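You operate a simulated robot arm through the tools that you are given. There is no shell and no other tool.

The job below is to be done with a simulated robot arm. You get a single attempt, and the scene is never put back.

Task
The hall-side drawer sticks: wax the worn patch on its edge and shut it.
Fine: put the wax block back. Set down upright: wax block. A coat counts when it lies all over at full strength: go over it till it gets no stronger.

Only the result counts: the job must be done as asked and must still hold three seconds after the hand-in. Knocking over, shifting, dropping, spilling or breaking anything else fails it.

Robot
A 6-joint arm with a two-finger parallel gripper, fixed in place. Base frame: the origin is at the foot of the arm, x ahead of it, y to its left, z up. Units: cm, degrees, N and s.
With the tool pointing down near the work surface it reaches from about 22 to 66 cm from the base axis. Its first joint turns from -66.0 to 66.0 degrees. Payload 2.9 kg.
The TCP is the grasp point between the finger pads, 3 cm short of the fingertips. In the tool frame z runs along the fingers and y along their closing line. Largest opening 11 cm; finger width 2, thickness 1; the body of the gripper, 4.8 by 11.2 cm, starts 5.5 cm behind the TCP.
Orientation is told as [roll, pitch, yaw] about the base's x, y, z axes, in that order, counted from this pose: with the fingers straight down and closing along the base's y, the tool's x points along the base's -x, its y along +y and its z along -z.

Tools
- The arm moves only by the tool arm_command. Its argument "motion" is a list of rows, each an object of numbers (a shift or turn left out is 0, a gripper value left out holds the last): "claw": the gripper command, from -1 (shut) to 1 (fully open), values between in proportion; "tx", "ty", "tz": the shift along the base's x, y, z in cm; "rx", "ry", "rz": the turn, a rotation vector about the base's x, y, z in degrees. In form: [{"claw": .., "tx": .., "ty": .., "tz": .., "rx": .., "ry": .., "rz": ..}, ...]. A call has 1 to 20 rows; each row is the pose to reach, as a shift and turn from the pose commanded when the call began. Each row takes 0.2 s and may step no farther than 5 cm and 8.6 degrees from the row before; otherwise, or with a gripper value out of range, the whole call is refused. A pose out of reach is approached as far as the arm can. The call stops where the force on the tool passes 40 N (or 10 N more than at its start, if that is more) or the arm is blocked; 0.2 s more then pass. Each finger travels about 10.8 cm/s and halts on what it meets, pressing with about 29 N; the grip force reading is that of the motor and also rises with nothing between the fingers. The clock runs only during rows and for 0.2 s after the last one: add rows that repeat a pose to give the fingers time. It gives the time, the measured TCP pose, the force on the tool (base axes), the opening and the grip force at its end, in the units of the frame above (readings bear some noise), with the torque about the TCP (base axes, N m) and any sound that the robot's microphone picked up, and new pictures: "pictures" is both (left out), scene, wrist or none.
- Cameras (640 x 400 px; columns grow to the right, rows downward): "scene" is fixed at [7.23, 41.2, 138.89]; the picture's right is [-0.82, -0.58, 0.00], its down [-0.27, 0.38, -0.89] and it looks along [0.51, -0.72, -0.46] (base axes); focal length 336 px, centre (320, 200). "wrist" rides on the gripper at [7.2, 1.7, -10.3] in the tool frame; the picture's right is [-0.23, 0.97, 0.00], its down [-0.76, -0.18, -0.62] and it looks along [-0.61, -0.14, 0.78] (tool axes); focal length 222 px, centre (320, 200). There is no depth. A picture from a camera that has moved, and an enlarged one, comes with that camera's place and axes in the base frame and with its lens. The place of the scene camera against the robot may be out by one fixed shift of up to 1.8 cm in any direction.
- enlarge(camera, box): a new picture of the part [left, top, right, bottom] of that camera's present view, enlarged. It takes no simulated time.
- hand_in(): hands the job in; it is judged then, once.

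Nothing tells you positions but the pictures and the camera data. Unless the task says otherwise, let go and move clear before handing in.

The tools are called after "Call:" as name(argument=value, ...) on one line, values as JSON. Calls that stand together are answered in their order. arm_command: Moves the arm, as the interface text tells. Its arguments: {"type":"object","properties":{"motion":{"type":"array","items":{"type":"object","properties":{"claw":{"type":"number"},"tx":{"type":"number"},"ty":{"type":"number"},"tz":{"type":"number"},"rx":{"type":"number"},"ry":{"type":"number"},"rz":{"type":"number"}}}},"pictures":{"type":"string","enum":["both","scene","wrist","none"]}},"required":["motion"]} The other tools are called the same way: enlarge (camera, box) takes an enlarged picture of a part of a camera's view; hand_in () hands the job in.

At the start:

```text
time_s: 0.0
position: [40.21, -0.12, 121.08]
tool_rot: [0.0, 0.0, 0.0]
wrist_force: [-0.1, 0.1, 0.0]
moment: [0.0, -0.02, 0.03]
grip_width: 11.0
finger_force: 0.0
```

scene: 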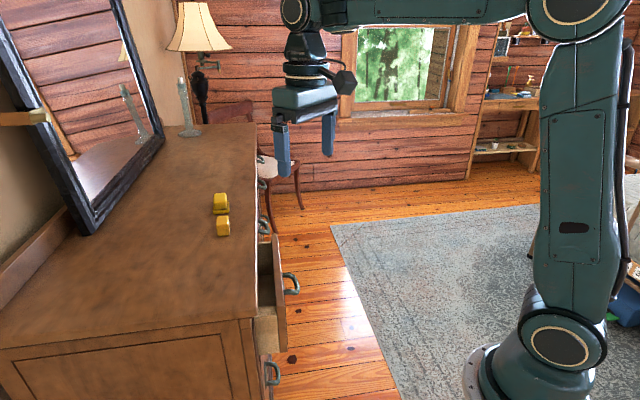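
wrist: 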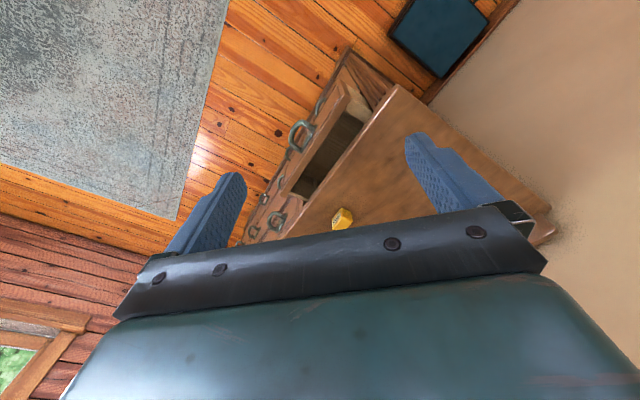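

I see a dresser with a mirror, a lamp, two yellow blocks on top (or one block and its reflection/stand), and a drawer pulled open on its front. I'll enlarge the views to find the details before moving.

Call:
enlarge(camera="scene", box=[180, 160, 340, 260])

Call:
enlarge(camera="scene", box=[200, 220, 360, 400])

Call:
enlarge(camera="wrist", box=[220, 40, 460, 250])

Call:
enlarge(camera="scene", box=[0, 0, 320, 400])

```text
4.00 times, centred on (260, 210) of scene
camera zoom: at [7.23, 41.2, 138.89], right [-0.82, -0.58, 0.0], down [-0.27, 0.38, -0.89], along [0.51, -0.72, -0.46], focal length 1342 px, centre (560, 160)
```

zoom: 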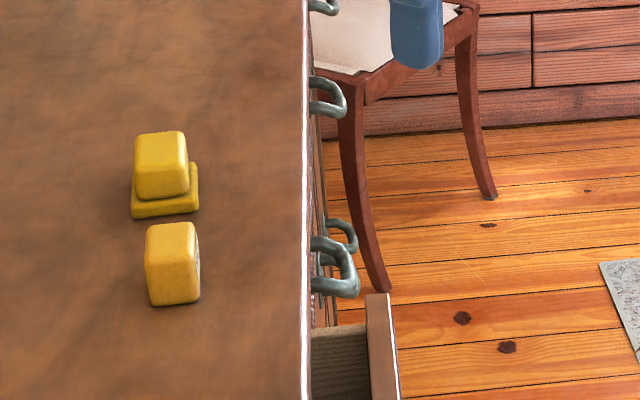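

```text
2.22 times, centred on (280, 310) of scene
camera zoom: at [7.23, 41.2, 138.89], right [-0.82, -0.58, 0.0], down [-0.27, 0.38, -0.89], along [0.51, -0.72, -0.46], focal length 746 px, centre (409, -44)
```

zoom: 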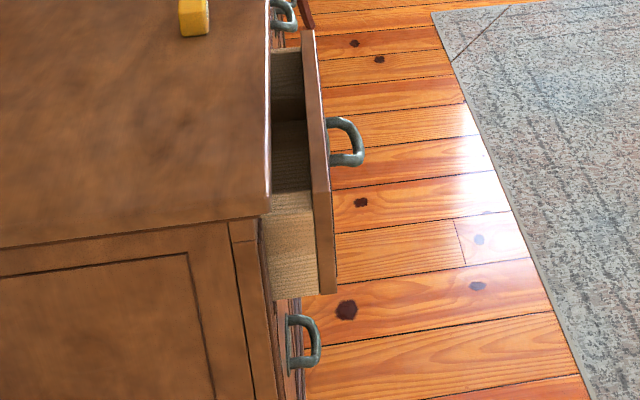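

```text
1.90 times, centred on (340, 145) of wrist
camera zoom: at [32.94, 1.53, 131.53], right [0.23, 0.97, 0.0], down [0.76, -0.18, 0.62], along [0.61, -0.14, -0.78], focal length 423 px, centre (282, 305)
```

zoom: 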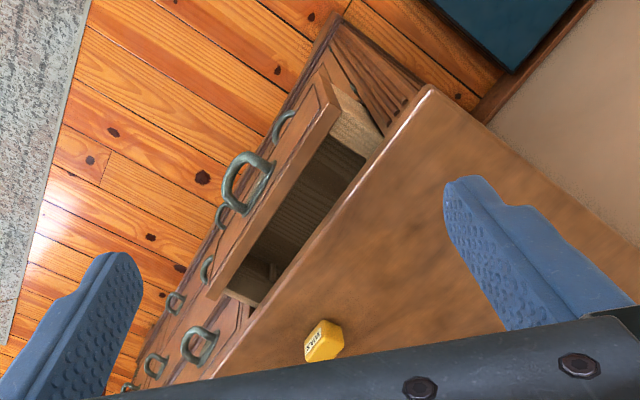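

```text
1.00 times, centred on (160, 200) of scene (not enlarged: the box is as wide or as high as the picture)
camera zoom: at [7.23, 41.2, 138.89], right [-0.82, -0.58, 0.0], down [-0.27, 0.38, -0.89], along [0.51, -0.72, -0.46], focal length 336 px, centre (480, 200)
```

zoom: 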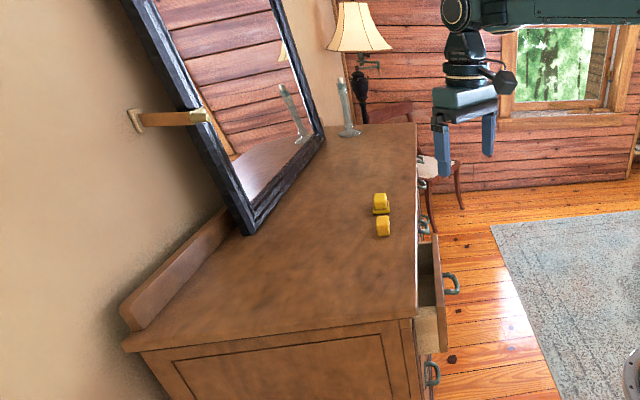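

The dresser top seems to be near z≈94 with its front edge running diagonally (about x+y≈55). The near yellow block is near (66,-1,96) and the open drawer's handle is near (51,-7,83). I'll move the wrist camera closer, staying high, to look at the blocks and drawer.

Call:
arm_command(motion=[{"tx": 3, "tz": -2}, {"tx": 6, "tz": -4}, {"tx": 9, "tz": -6}, {"tx": 12, "tz": -8}])

```text
time_s: 1.0
position: [51.9, -0.03, 112.9]
tool_rot: [-0.1, 0.0, -0.1]
wrist_force: [0.5, 0.2, 0.3]
moment: [0.0, 0.03, 0.03]
grip_width: 11.03
finger_force: 0.1
camera wrist: at [44.62, 1.72, 123.44], right [0.23, 0.97, 0.0], down [0.76, -0.18, 0.62], along [0.61, -0.14, -0.78], focal length 222 px, centre (320, 200)
```

scene: 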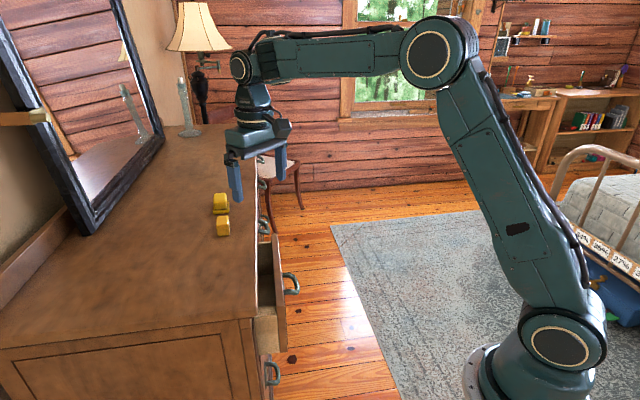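
wrist: 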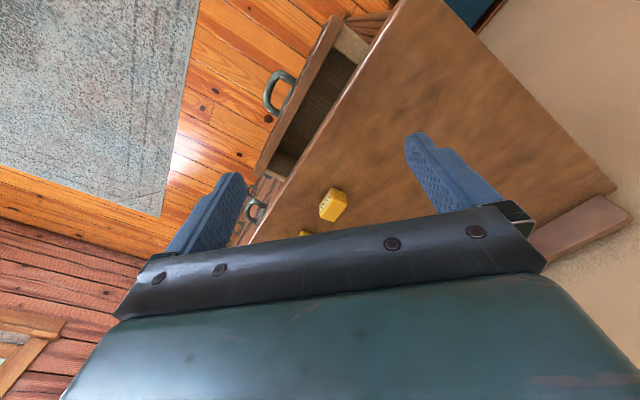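

The near block and drawer are now better in view; I'll enlarge both.

Call:
enlarge(camera="wrist", box=[280, 170, 376, 240])

Call:
enlarge(camera="wrist", box=[230, 0, 430, 190])

Call:
enlarge(camera="scene", box=[200, 180, 248, 250])

Call:
enlarge(camera="scene", box=[240, 220, 310, 350])

```text
5.71 times, centred on (328, 205) of wrist
camera zoom: at [44.62, 1.72, 123.44], right [0.23, 0.97, 0.0], down [0.76, -0.18, 0.62], along [0.61, -0.14, -0.78], focal length 1269 px, centre (274, 171)
```

zoom: 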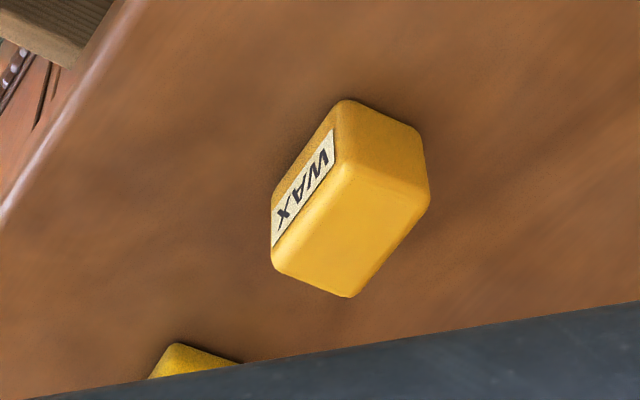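

```text
2.11 times, centred on (330, 95) of wrist
camera zoom: at [44.62, 1.72, 123.44], right [0.23, 0.97, 0.0], down [0.76, -0.18, 0.62], along [0.61, -0.14, -0.78], focal length 468 px, centre (299, 421)
```

zoom: 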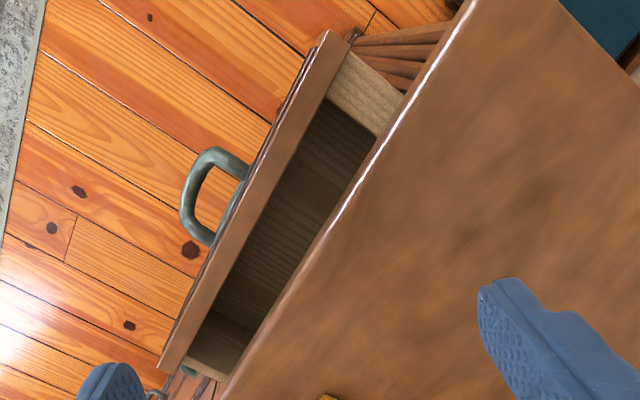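

```text
5.71 times, centred on (224, 215) of scene
camera zoom: at [7.23, 41.2, 138.89], right [-0.82, -0.58, 0.0], down [-0.27, 0.38, -0.89], along [0.51, -0.72, -0.46], focal length 1917 px, centre (869, 114)
```

zoom: 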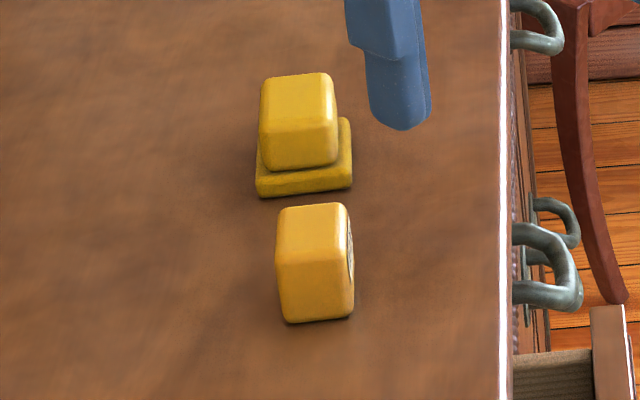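

```text
3.08 times, centred on (275, 285) of scene
camera zoom: at [7.23, 41.2, 138.89], right [-0.82, -0.58, 0.0], down [-0.27, 0.38, -0.89], along [0.51, -0.72, -0.46], focal length 1032 px, centre (458, -62)
```

zoom: 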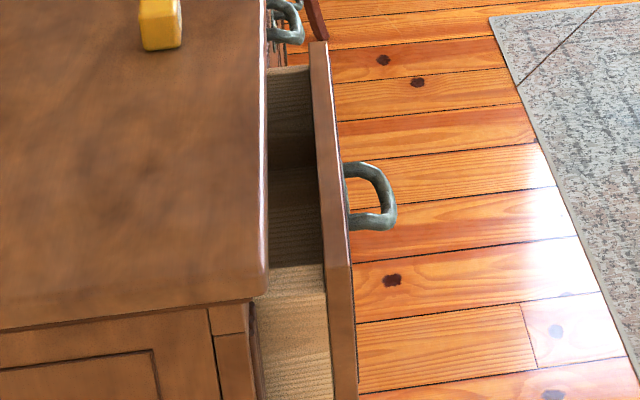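

The near block is marked "WAX"; the farther one sits on a pad and is a decoy. Now I'll move the wrist camera back over the drawer to find the worn patch on its edges.

Call:
arm_command(motion=[{"tx": -4, "ty": 1, "tz": -1}, {"tx": -8, "ty": 3, "tz": -2}, {"tx": -12, "ty": 5, "tz": -4}, {"tx": -16, "ty": 6, "tz": -7}, {"tx": -19, "ty": 7, "tz": -9}])

```text
refused: row 4 steps farther than a row can; nothing moved
```

Same move, with smaller steps.

Call:
arm_command(motion=[{"tx": -4, "ty": 1, "tz": -1}, {"tx": -8, "ty": 3, "tz": -2}, {"tx": -12, "ty": 5, "tz": -4}, {"tx": -15.5, "ty": 6, "tz": -7}, {"tx": -19, "ty": 7, "tz": -9}])

```text
time_s: 2.2
position: [33.27, 7.16, 103.66]
tool_rot: [0.0, 0.0, 0.0]
wrist_force: [-0.4, 0.5, -0.3]
moment: [-0.02, 0.02, 0.0]
grip_width: 10.99
finger_force: 0.1
camera wrist: at [26.0, 8.88, 114.15], right [0.23, 0.97, 0.0], down [0.76, -0.18, 0.62], along [0.61, -0.14, -0.78], focal length 222 px, centre (320, 200)
```

scene: 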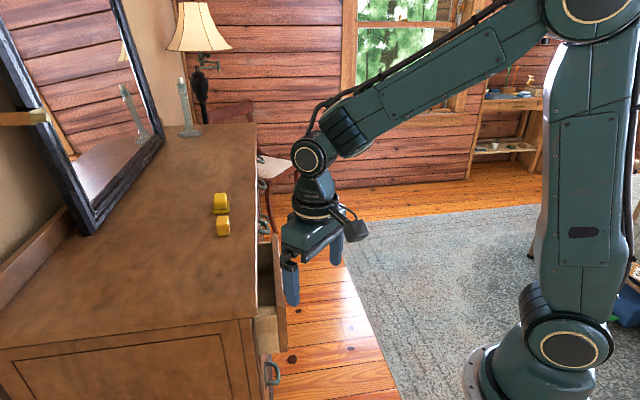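
wrist: 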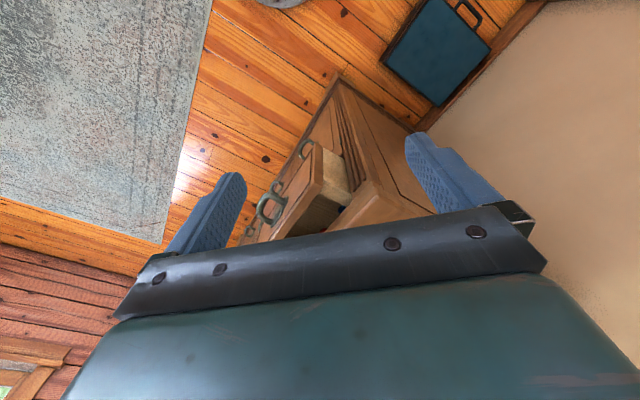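

Call:
enlarge(camera="wrist", box=[240, 70, 440, 245])

Call:
enlarge(camera="wrist", box=[280, 130, 376, 210])

```text
2.29 times, centred on (340, 158) of wrist
camera zoom: at [26.0, 8.88, 114.15], right [0.23, 0.97, 0.0], down [0.76, -0.18, 0.62], along [0.61, -0.14, -0.78], focal length 508 px, centre (274, 297)
```

zoom: 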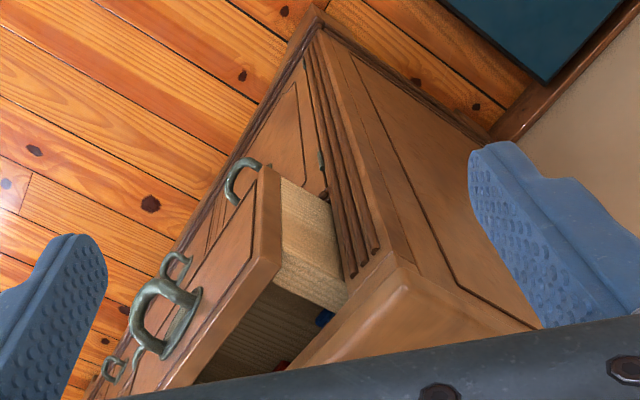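

```text
5.00 times, centred on (328, 170) of wrist
camera zoom: at [26.0, 8.88, 114.15], right [0.23, 0.97, 0.0], down [0.76, -0.18, 0.62], along [0.61, -0.14, -0.78], focal length 1111 px, centre (280, 350)
```

zoom: 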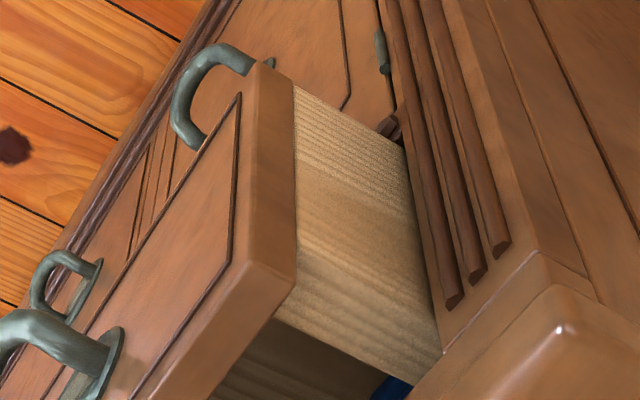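

I take the drawer's top-left inner corner to be near (45,5,85.5), with the front about 28 cm wide and running at -44°, and the dresser top at z≈93. I'll enlarge further to look for the worn patch on the drawer's side.

Call:
enlarge(camera="wrist", box=[312, 138, 376, 214])

Call:
enlarge(camera="scene", box=[245, 295, 293, 355])

Call:
enlarge(camera="scene", box=[250, 220, 298, 290])

```text
5.26 times, centred on (344, 176) of wrist
camera zoom: at [26.0, 8.88, 114.15], right [0.23, 0.97, 0.0], down [0.76, -0.18, 0.62], along [0.61, -0.14, -0.78], focal length 1169 px, centre (194, 326)
```

zoom: 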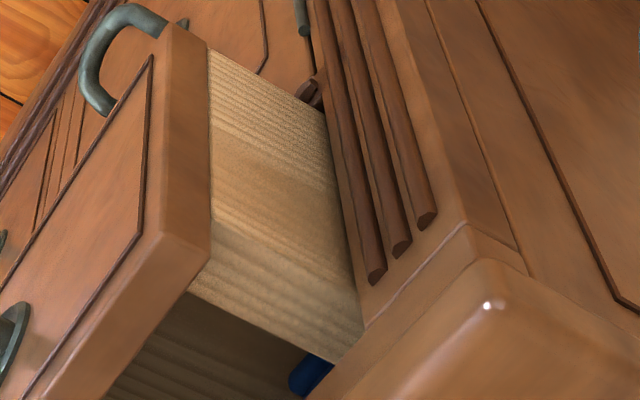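

```text
6.67 times, centred on (269, 325) of scene
camera zoom: at [7.23, 41.19, 138.89], right [-0.82, -0.58, 0.0], down [-0.27, 0.38, -0.89], along [0.51, -0.72, -0.46], focal length 2236 px, centre (660, -633)
```

zoom: 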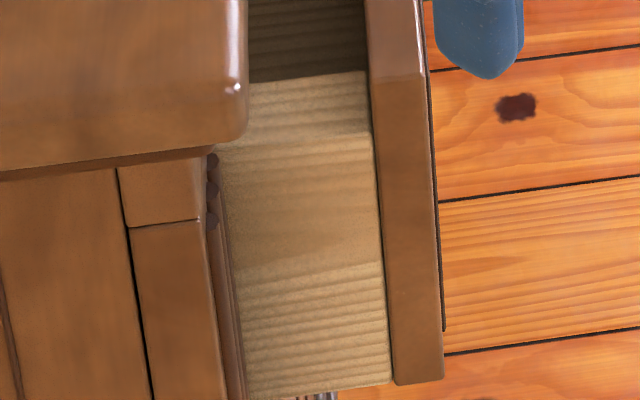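

```text
5.71 times, centred on (274, 255) of scene
camera zoom: at [7.23, 41.19, 138.89], right [-0.82, -0.58, 0.0], down [-0.27, 0.38, -0.89], along [0.51, -0.72, -0.46], focal length 1917 px, centre (583, -114)
```

zoom: 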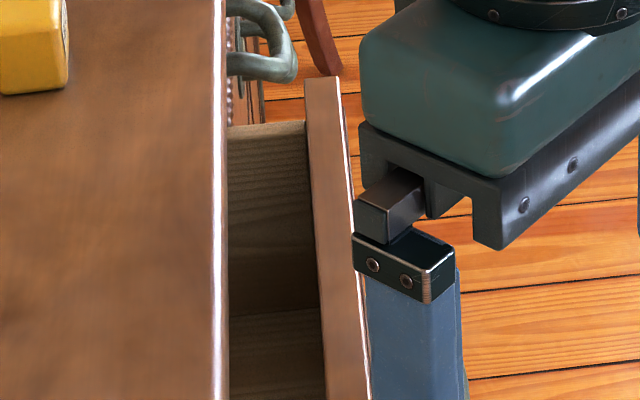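

I can't make out a clear worn patch yet; the left side wall of the drawer shows a smoother band that may be it. I'll swing the camera to the left of the drawer for a better angle.

Call:
arm_command(motion=[{"tx": 0.5, "ty": 1, "tz": -1, "rz": -8}, {"tx": 1, "ty": 2, "tz": -2, "rz": -16}, {"tx": 1.5, "ty": 3.5, "tz": -3, "rz": -24}, {"tx": 2, "ty": 5, "tz": -4, "rz": -32}, {"tx": 2.5, "ty": 6, "tz": -5, "rz": -40}, {"tx": 3, "ty": 7, "tz": -6, "rz": -47}])

```text
time_s: 3.6
position: [36.02, 13.96, 97.96]
tool_rot: [-0.1, -0.1, -47.2]
wrist_force: [-0.7, -0.1, 0.4]
moment: [0.01, -0.01, -0.02]
grip_width: 10.99
finger_force: 0.0
camera wrist: at [32.4, 20.38, 108.41], right [0.87, 0.5, 0.0], down [0.39, -0.68, 0.62], along [0.31, -0.54, -0.78], focal length 222 px, centre (320, 200)
```

scene: 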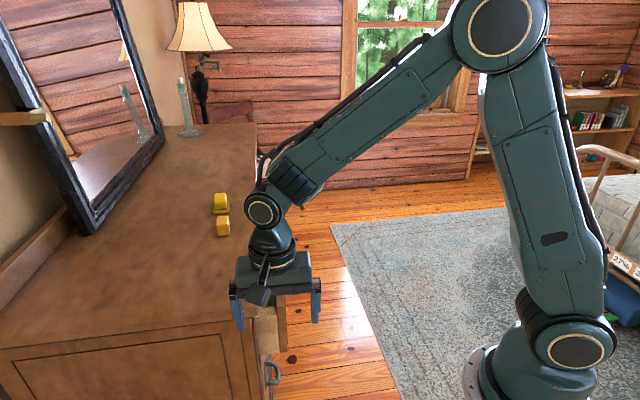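
wrist: 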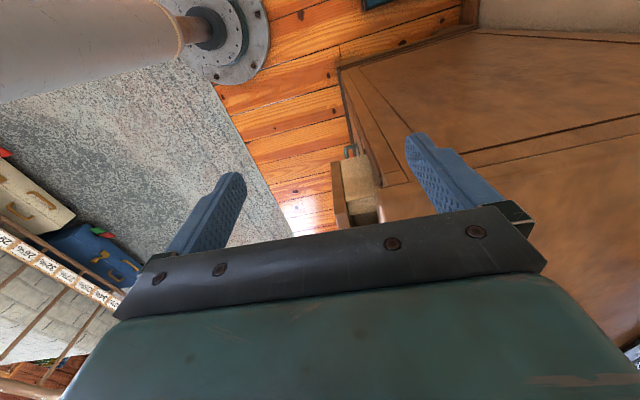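

Call:
enlarge(camera="wrist", box=[320, 140, 400, 230])

Call:
enlarge(camera="wrist", box=[336, 196, 386, 230])

```text
4.44 times, centred on (360, 185) of wrist
camera zoom: at [32.4, 20.38, 108.41], right [0.87, 0.5, 0.0], down [0.39, -0.68, 0.62], along [0.31, -0.54, -0.78], focal length 987 px, centre (142, 267)
```

zoom: 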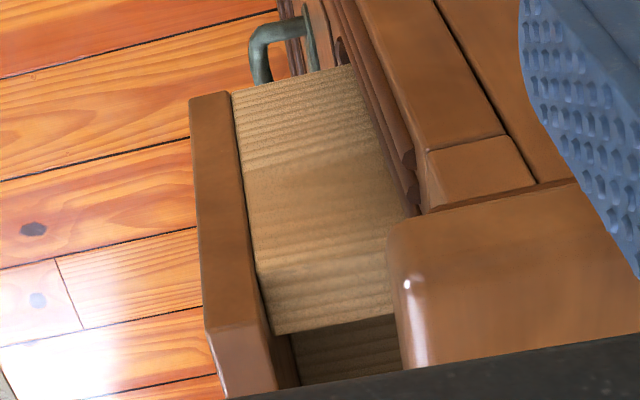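

```text
11.76 times, centred on (361, 213) of wrist
camera zoom: at [32.4, 20.38, 108.41], right [0.87, 0.5, 0.0], down [0.39, -0.68, 0.62], along [0.31, -0.54, -0.78], focal length 2613 px, centre (-162, 47)
```

zoom: 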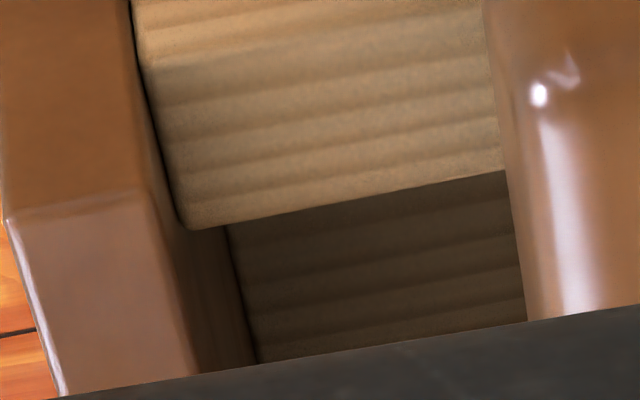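

The left wall of the drawer shows only plain wood grain from here. Next I'll look from the right front, to see the drawer's right wall and whether another drawer is open.

Call:
arm_command(motion=[{"tx": 0.5, "ty": -2.7, "tz": 1, "rz": 7.5}, {"tx": 1, "ty": -5.4, "tz": 2, "rz": 15}, {"tx": 1.5, "ty": -8.1, "tz": 3, "rz": 22.5}, {"tx": 2.5, "ty": -10.8, "tz": 4, "rz": 30}, {"tx": 3.5, "ty": -13.5, "tz": 4, "rz": 37.5}, {"tx": 4.5, "ty": -16.2, "tz": 4, "rz": 45}, {"tx": 5.5, "ty": -18.9, "tz": 4, "rz": 52.5}, {"tx": 7, "ty": -21.6, "tz": 4, "rz": 60}, {"tx": 8.5, "ty": -24.3, "tz": 4, "rz": 67.5}, {"tx": 10, "ty": -27, "tz": 4, "rz": 75}, {"tx": 12, "ty": -29.7, "tz": 4, "rz": 82.5}, {"tx": 14, "ty": -32.4, "tz": 4, "rz": 90}, {"tx": 15.5, "ty": -35, "tz": 4, "rz": 97.5}, {"tx": 17, "ty": -38, "tz": 4, "rz": 105}])

```text
time_s: 6.6
position: [53.34, -24.04, 101.88]
tool_rot: [0.0, 0.0, 58.0]
wrist_force: [-0.6, 0.9, -0.2]
moment: [0.02, -0.01, -0.01]
grip_width: 10.99
finger_force: 0.2
camera wrist: at [48.05, -29.4, 112.38], right [-0.71, 0.71, 0.0], down [0.55, 0.55, 0.62], along [0.44, 0.44, -0.78], focal length 222 px, centre (320, 200)
```

scene: 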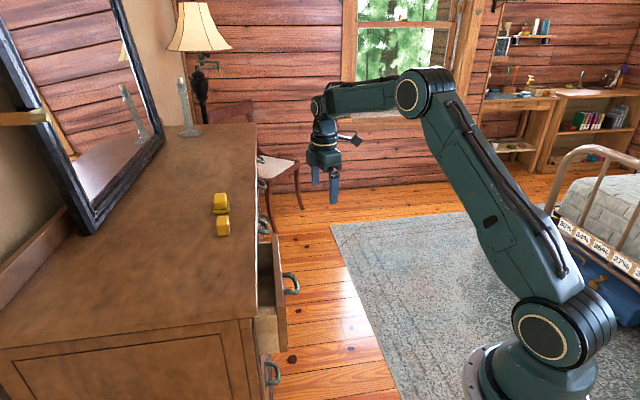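
wrist: 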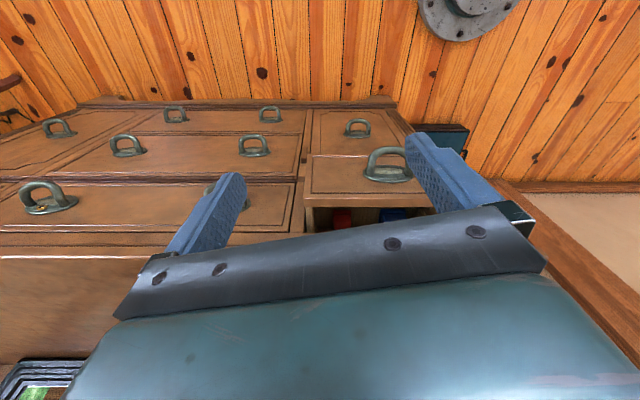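

Call:
enlarge(camera="wrist", box=[290, 140, 430, 240])

Call:
enlarge(camera="wrist", box=[294, 176, 344, 236])

Call:
enlarge(camera="wrist", box=[0, 90, 320, 290])

```text
4.00 times, centred on (360, 190) of wrist
camera zoom: at [48.05, -29.4, 112.38], right [-0.71, 0.71, 0.0], down [0.55, 0.55, 0.62], along [0.44, 0.44, -0.78], focal length 888 px, centre (160, 240)
```

zoom: 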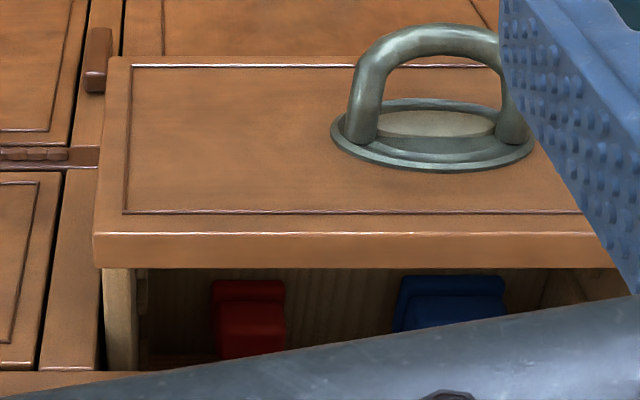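

```text
6.67 times, centred on (319, 206) of wrist
camera zoom: at [48.05, -29.4, 112.38], right [-0.71, 0.71, 0.0], down [0.55, 0.55, 0.62], along [0.44, 0.44, -0.78], focal length 1481 px, centre (327, 160)
```

zoom: 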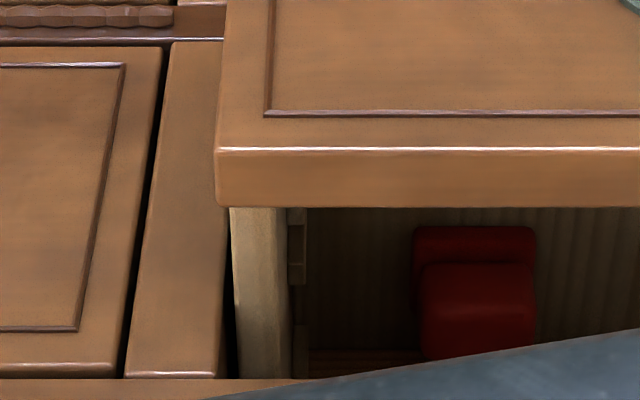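

```text
2.00 times, centred on (160, 190) of wrist
camera zoom: at [48.05, -29.4, 112.38], right [-0.71, 0.71, 0.0], down [0.55, 0.55, 0.62], along [0.44, 0.44, -0.78], focal length 444 px, centre (640, 220)
```

zoom: 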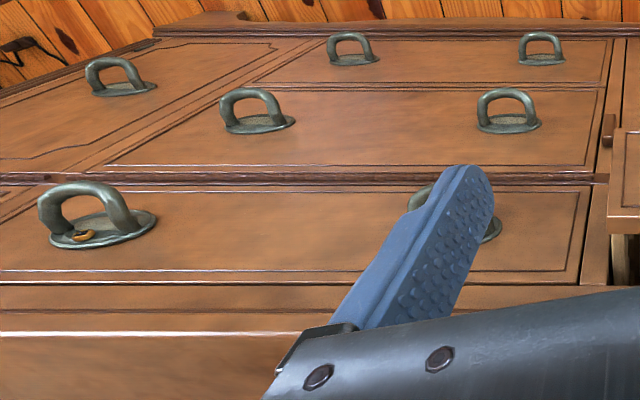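

The open drawer is the left upper one, holding a red and a blue item; the other drawers look closed. Its right wall's top edge looks greyer, perhaps the worn patch, so I'll look at it from above.

Call:
arm_command(motion=[{"tx": 1, "ty": 1.8, "rz": -7.25}, {"tx": 2, "ty": 3.6, "rz": -14.5}, {"tx": 3, "ty": 5.4, "rz": -21.75}, {"tx": 4, "ty": 7.2, "rz": -29}, {"tx": 5, "ty": 9, "rz": -36.25}, {"tx": 6, "ty": 10.8, "rz": -43.5}, {"tx": 7, "ty": 12.6, "rz": -50.75}, {"tx": 8, "ty": 14.3, "rz": -58}], pictures="wrist")

```text
time_s: 8.4
position: [61.34, -9.78, 102.16]
tool_rot: [-0.1, -0.1, -0.3]
wrist_force: [-0.2, 0.1, 0.3]
moment: [0.02, 0.02, 0.0]
grip_width: 11.01
finger_force: 0.0
camera wrist: at [54.09, -8.13, 112.56], right [0.23, 0.97, 0.0], down [0.76, -0.18, 0.62], along [0.61, -0.14, -0.78], focal length 222 px, centre (320, 200)
```

wrist: 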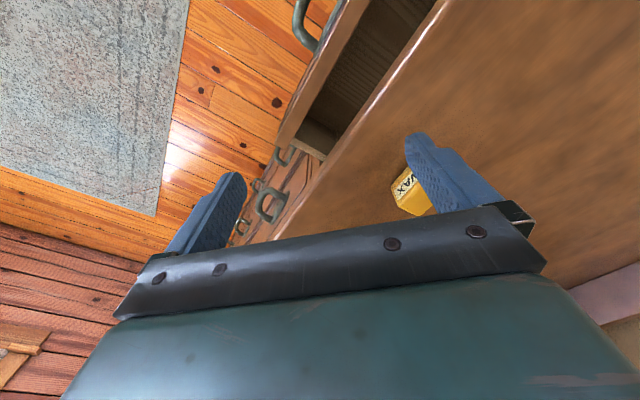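

Call:
enlarge(camera="wrist", box=[270, 80, 370, 180])

Call:
enlarge(camera="wrist", box=[285, 105, 345, 165])

Call:
enlarge(camera="wrist", box=[270, 0, 450, 160])

```text
4.00 times, centred on (320, 130) of wrist
camera zoom: at [54.09, -8.13, 112.56], right [0.23, 0.97, 0.0], down [0.76, -0.18, 0.62], along [0.61, -0.14, -0.78], focal length 888 px, centre (320, 480)
```

zoom: 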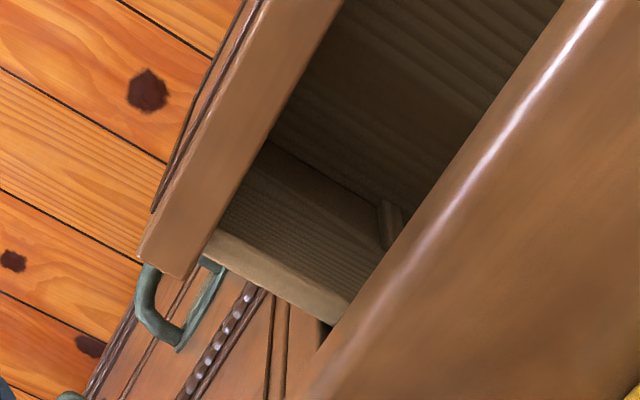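

```text
6.67 times, centred on (315, 135) of wrist
camera zoom: at [54.09, -8.13, 112.56], right [0.23, 0.97, 0.0], down [0.76, -0.18, 0.62], along [0.61, -0.14, -0.78], focal length 1481 px, centre (353, 633)
```

zoom: 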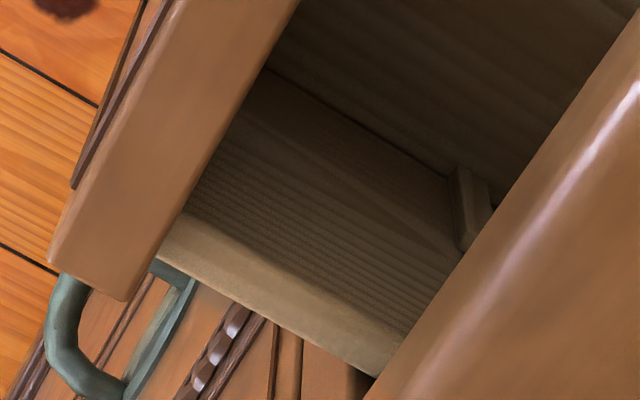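

```text
2.50 times, centred on (360, 80) of wrist
camera zoom: at [54.09, -8.13, 112.56], right [0.23, 0.97, 0.0], down [0.76, -0.18, 0.62], along [0.61, -0.14, -0.78], focal length 555 px, centre (220, 500)
```

zoom: 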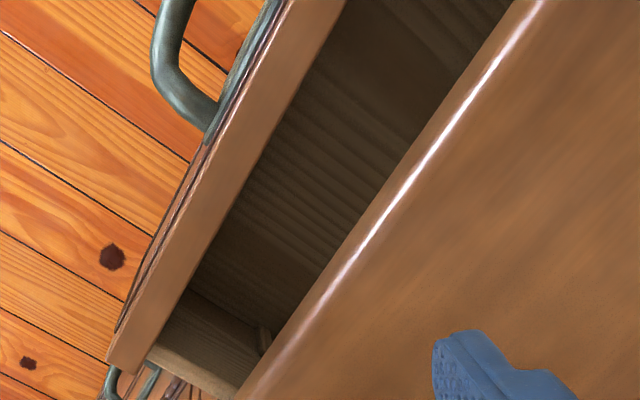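

The right wall's top edge is smooth and mottled. For comparison I'll look straight down at the left wall's top edge too.

Call:
arm_command(motion=[{"tx": -3, "ty": 3}, {"tx": -6, "ty": 6}, {"tx": -9, "ty": 9}, {"tx": -12, "ty": 12}, {"tx": -14, "ty": 14}], pictures="wrist")

Call:
enlarge(camera="wrist", box=[300, 50, 380, 140])

Call:
enlarge(camera="wrist", box=[240, 50, 400, 200])

```text
time_s: 9.6
position: [47.14, 4.4, 102.04]
tool_rot: [0.0, 0.0, 0.0]
wrist_force: [-0.7, 0.0, 0.1]
moment: [-0.01, 0.01, -0.03]
grip_width: 11.01
finger_force: 0.0
camera wrist: at [39.93, 6.01, 112.52], right [0.23, 0.97, 0.0], down [0.76, -0.18, 0.62], along [0.61, -0.14, -0.78], focal length 222 px, centre (320, 200)
```

wrist: 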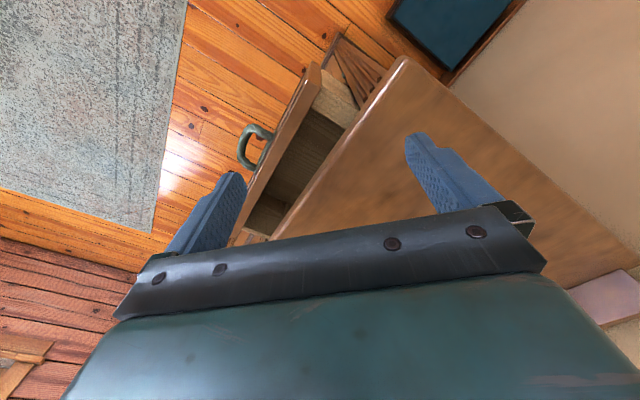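

```text
4.44 times, centred on (340, 95) of wrist
camera zoom: at [39.93, 6.01, 112.52], right [0.23, 0.97, 0.0], down [0.76, -0.18, 0.62], along [0.61, -0.14, -0.78], focal length 987 px, centre (231, 667)
```

zoom: 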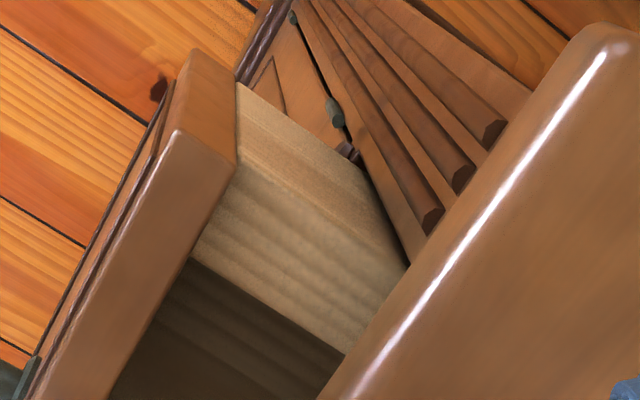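

```text
2.67 times, centred on (320, 125) of wrist
camera zoom: at [39.93, 6.01, 112.52], right [0.23, 0.97, 0.0], down [0.76, -0.18, 0.62], along [0.61, -0.14, -0.78], focal length 592 px, centre (320, 400)
```

zoom: 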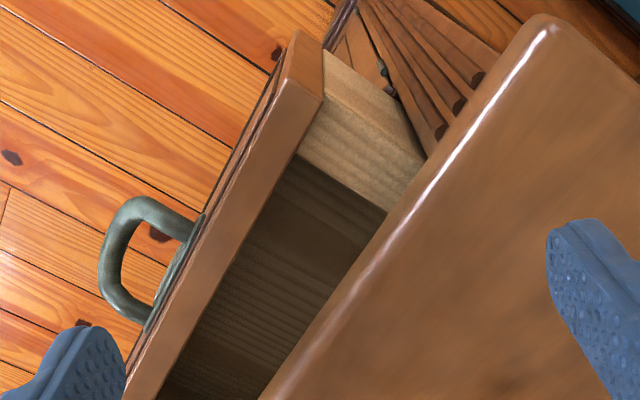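

The left wall is much thicker (about 2.5 cm top edge) and looks paler and mottled on top, which makes it a candidate. I'll zoom in for the patch boundary.

Call:
enlarge(camera="wrist", box=[318, 74, 358, 134])

Call:
enlarge(camera="wrist", box=[326, 90, 356, 118])

```text
6.67 times, centred on (338, 104) of wrist
camera zoom: at [39.93, 6.01, 112.52], right [0.23, 0.97, 0.0], down [0.76, -0.18, 0.62], along [0.61, -0.14, -0.78], focal length 1481 px, centre (200, 840)
```

zoom: 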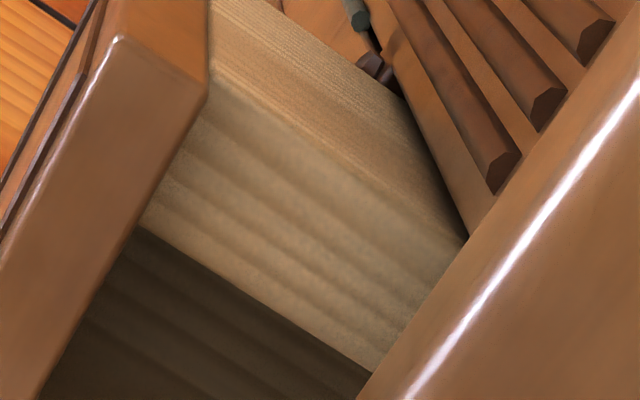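

```text
14.29 times, centred on (341, 104) of wrist
camera zoom: at [39.93, 6.01, 112.52], right [0.23, 0.97, 0.0], down [0.76, -0.18, 0.62], along [0.61, -0.14, -0.78], focal length 3173 px, centre (20, 1571)
```

zoom: 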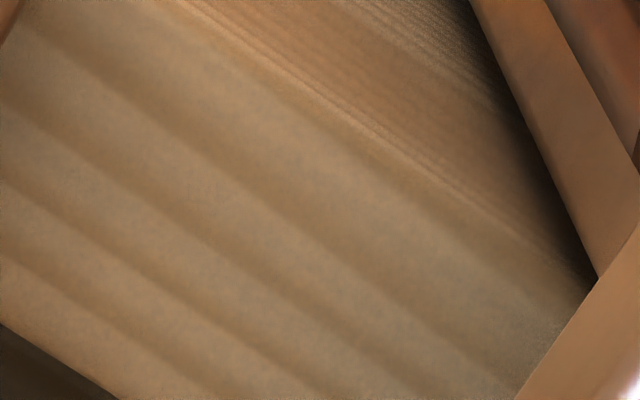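

The left wall of the drawer is about 2.5 cm thick, running from about (46.7,4) back at 45° with its top at z≈84.4, and it looks greyish in the middle. I'll tilt the camera for a flatter view to see how far the worn patch runs under the dresser's overhang.

Call:
arm_command(motion=[{"tx": -2.5, "tz": -1, "ry": -6.5}, {"tx": -5, "tz": -2, "ry": -13}, {"tx": -7.5, "tz": -3, "ry": -20}], pictures="none")

Call:
arm_command(motion=[{"tx": 0, "tz": -1, "rz": 7}, {"tx": 0, "tz": -2, "rz": 14}, {"tx": 0, "tz": -3, "rz": 21}, {"tx": -0.5, "tz": -4, "rz": 28}], pictures="both")

```text
time_s: 10.4
position: [39.89, 4.11, 99.1]
tool_rot: [0.0, -20.0, 0.0]
wrist_force: [-0.3, 0.3, -0.2]
moment: [0.02, -0.01, 0.0]
grip_width: 11.01
finger_force: 0.0
```

```text
time_s: 11.4
position: [39.12, 4.18, 94.97]
tool_rot: [0.0, -20.0, 28.1]
wrist_force: [-1.1, -1.0, -0.4]
moment: [0.0, 0.02, 0.0]
grip_width: 10.99
finger_force: 0.0
camera wrist: at [29.24, 0.72, 102.38], right [-0.27, 0.96, 0.08], down [0.53, 0.08, 0.85], along [0.81, 0.27, -0.53], focal length 222 px, centre (320, 200)
```

scene: 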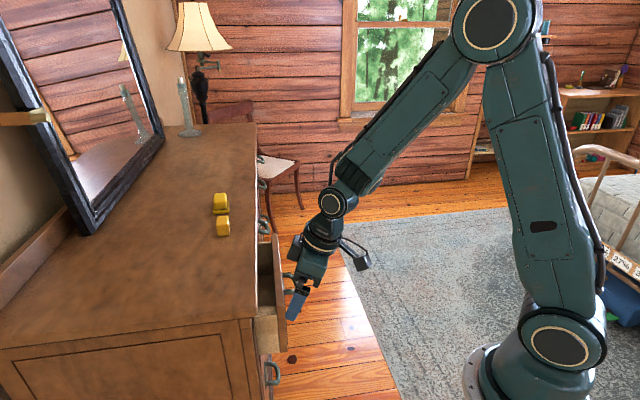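
wrist: 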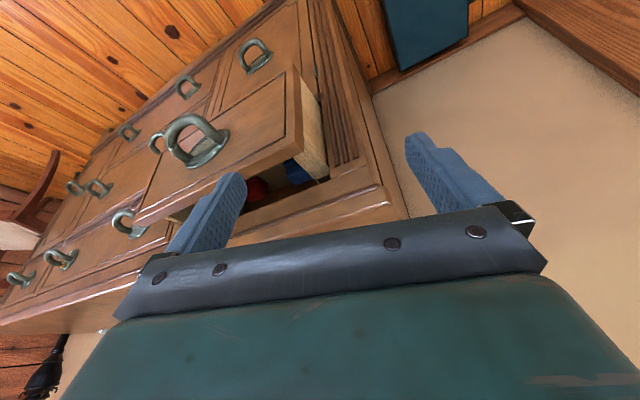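

Call:
enlarge(camera="wrist", box=[270, 120, 390, 210])

Call:
enlarge(camera="wrist", box=[285, 135, 335, 185])

Call:
enlarge(camera="wrist", box=[150, 140, 310, 250])

```text
4.44 times, centred on (330, 165) of wrist
camera zoom: at [29.24, 0.72, 102.38], right [-0.27, 0.96, 0.08], down [0.53, 0.08, 0.85], along [0.81, 0.27, -0.53], focal length 987 px, centre (276, 356)
```

zoom: 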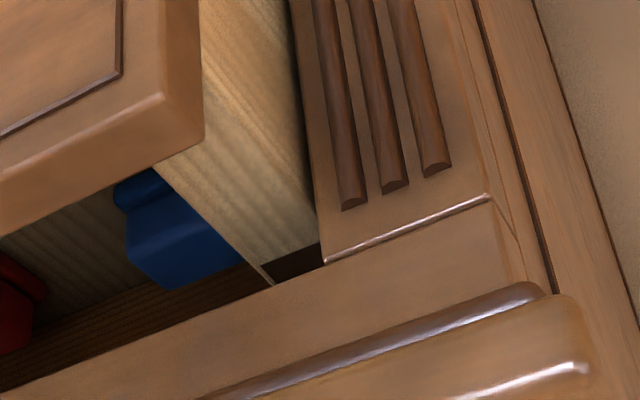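

```text
8.00 times, centred on (310, 160) of wrist
camera zoom: at [29.24, 0.72, 102.38], right [-0.27, 0.96, 0.08], down [0.53, 0.08, 0.85], along [0.81, 0.27, -0.53], focal length 1777 px, centre (400, 520)
```

zoom: 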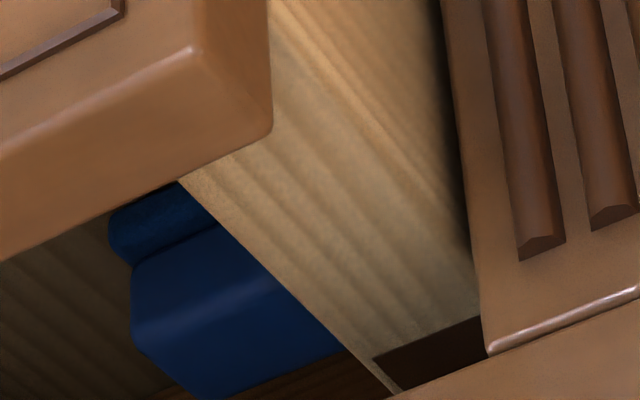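

```text
3.64 times, centred on (230, 195) of wrist
camera zoom: at [29.24, 0.72, 102.38], right [-0.27, 0.96, 0.08], down [0.53, 0.08, 0.85], along [0.81, 0.27, -0.53], focal length 808 px, centre (647, 218)
```

zoom: 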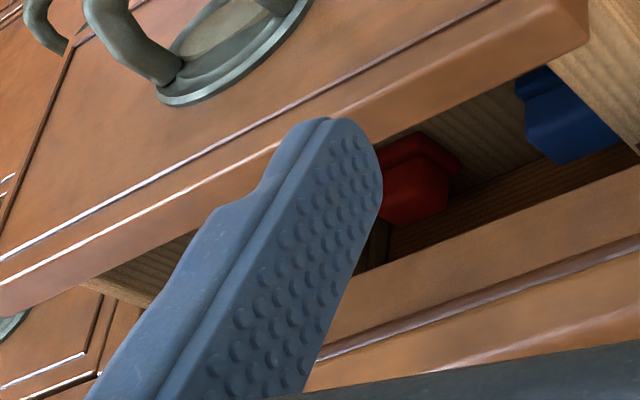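

The rail runs from the drawer front (w=(x+y)/√2≈35.9) back to the case face (w≈41.4), partly beneath the overhang. The plan is to pick the wax block with the tool tilted, closing across its short side, then turn 90° so the fingers lean in under the overhang. First I'll go and view the block from the pick direction.

Call:
arm_command(motion=[{"tx": 0, "tz": 4, "rz": -8}, {"tx": 1, "tz": 8, "rz": -16}, {"tx": 4, "ty": 1, "tz": 11, "rz": -24}, {"tx": 8, "ty": 2, "tz": 12, "rz": -32}, {"tx": 12, "ty": 3, "tz": 12, "rz": -40}, {"tx": 15, "ty": 4, "tz": 11, "rz": -48}, {"tx": 18, "ty": 5, "tz": 10, "rz": -56}, {"tx": 20, "ty": 6, "tz": 10, "rz": -64}, {"tx": 22, "ty": 7, "tz": 10, "rz": -73}])

```text
refused: row 9 steps farther than a row can; nothing moved
```

Call:
arm_command(motion=[{"tx": 0, "tz": 4, "rz": -8}, {"tx": 1, "tz": 8, "rz": -16}, {"tx": 4, "ty": 1, "tz": 11, "rz": -24}, {"tx": 8, "ty": 2, "tz": 12, "rz": -32}, {"tx": 12, "ty": 3, "tz": 12, "rz": -40}, {"tx": 15, "ty": 4, "tz": 11, "rz": -48}, {"tx": 18, "ty": 5, "tz": 10, "rz": -56}, {"tx": 20, "ty": 6, "tz": 10, "rz": -64}, {"tx": 22, "ty": 7, "tz": 10, "rz": -72}])

Call:
enlarge(camera="wrist", box=[230, 100, 420, 220])

```text
time_s: 13.4
position: [61.16, 11.14, 104.99]
tool_rot: [-0.1, -20.0, -44.1]
wrist_force: [-0.1, 0.9, -0.5]
moment: [0.0, 0.02, 0.0]
grip_width: 11.0
finger_force: 0.1
camera wrist: at [54.96, 19.56, 112.33], right [0.83, 0.55, 0.08], down [0.24, -0.48, 0.85], along [0.5, -0.68, -0.53], focal length 222 px, centre (320, 200)
```

scene: 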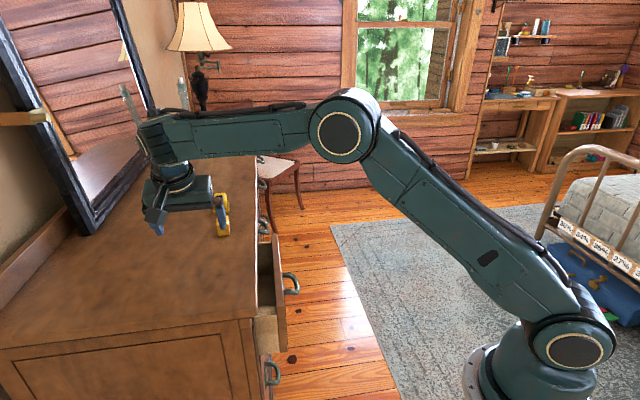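
wrist: 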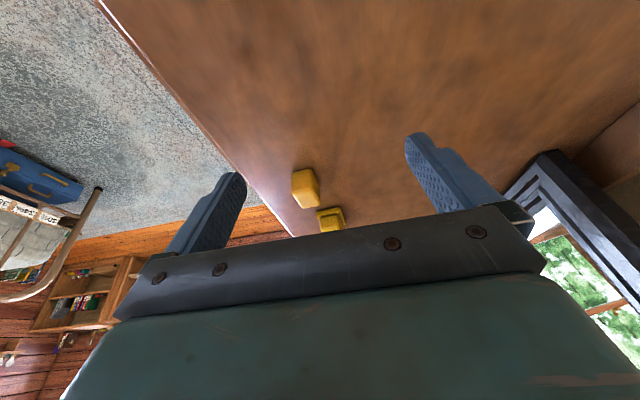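

```text
3.33 times, centred on (325, 160) of wrist
camera zoom: at [54.96, 19.56, 112.33], right [0.83, 0.55, 0.08], down [0.24, -0.48, 0.85], along [0.5, -0.68, -0.53], focal length 740 px, centre (303, 333)
```

zoom: 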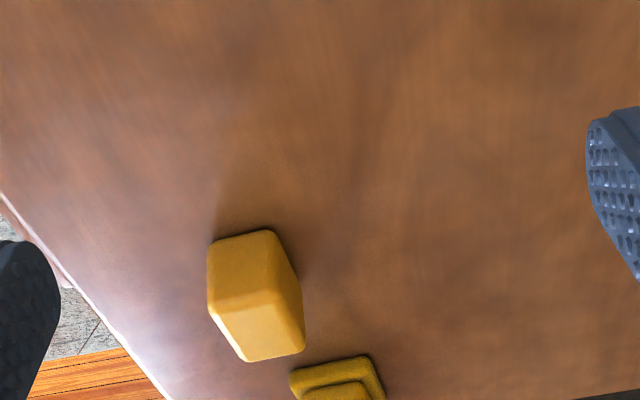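

The wax block measures about 4.25×2.65×3.2 cm, centred near (68.4,-1.75), with its bottom at z≈93 and its long side along -45°; the decoy is several cm beyond it. I'll move above it with the tool tilted 25° and yaw -45.

Call:
arm_command(motion=[{"tx": 1.6, "ty": -3, "rx": -1, "ry": -1, "rz": -0.3}, {"tx": 3.2, "ty": -6, "rx": -2, "ry": -2, "rz": -0.6}, {"tx": 4.8, "ty": -9, "rx": -3, "ry": -3, "rz": -1}, {"tx": 6.3, "ty": -12, "rx": -3.5, "ry": -3.6, "rz": -1}])

Call:
enlarge(camera="wrist", box=[230, 130, 450, 260])

```text
time_s: 14.4
position: [67.59, -0.72, 104.89]
tool_rot: [0.0, -25.1, -45.0]
wrist_force: [-0.1, 0.2, 0.7]
moment: [0.0, -0.02, 0.0]
grip_width: 10.99
finger_force: 0.0
camera wrist: at [61.06, 8.19, 111.29], right [0.83, 0.54, 0.1], down [0.18, -0.43, 0.89], along [0.52, -0.72, -0.45], focal length 222 px, centre (320, 200)
```

scene: 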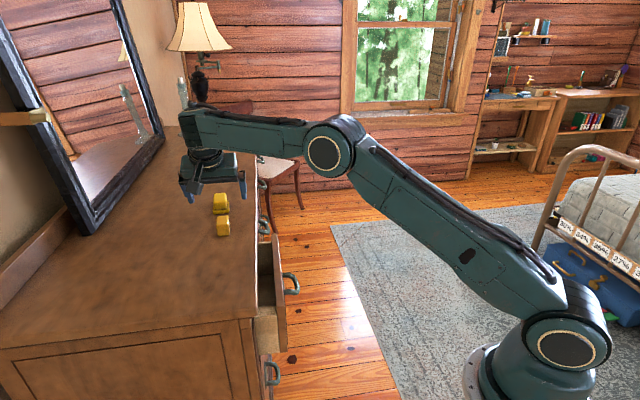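
wrist: 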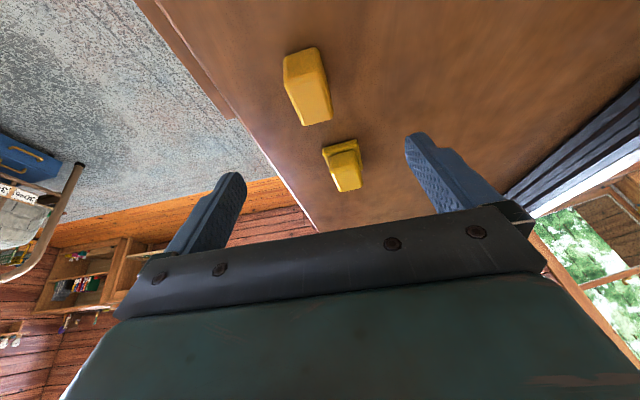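

```text
2.91 times, centred on (340, 195) of wrist
camera zoom: at [61.06, 8.19, 111.29], right [0.83, 0.54, 0.1], down [0.18, -0.43, 0.89], along [0.52, -0.72, -0.45], focal length 646 px, centre (262, 214)
```

zoom: 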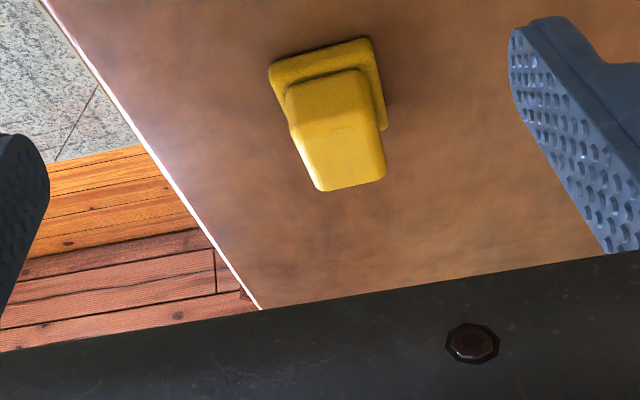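

Call:
enlarge(camera="wrist", box=[260, 30, 350, 140])

```text
3.64 times, centred on (305, 85) of wrist
camera zoom: at [61.06, 8.19, 111.29], right [0.83, 0.54, 0.1], down [0.18, -0.43, 0.89], along [0.52, -0.72, -0.45], focal length 808 px, centre (374, 618)
```

zoom: 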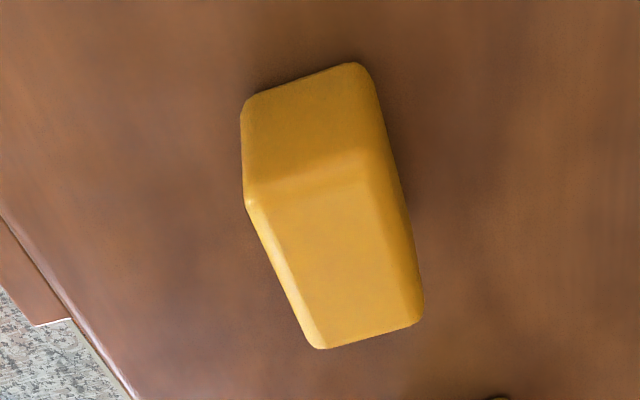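

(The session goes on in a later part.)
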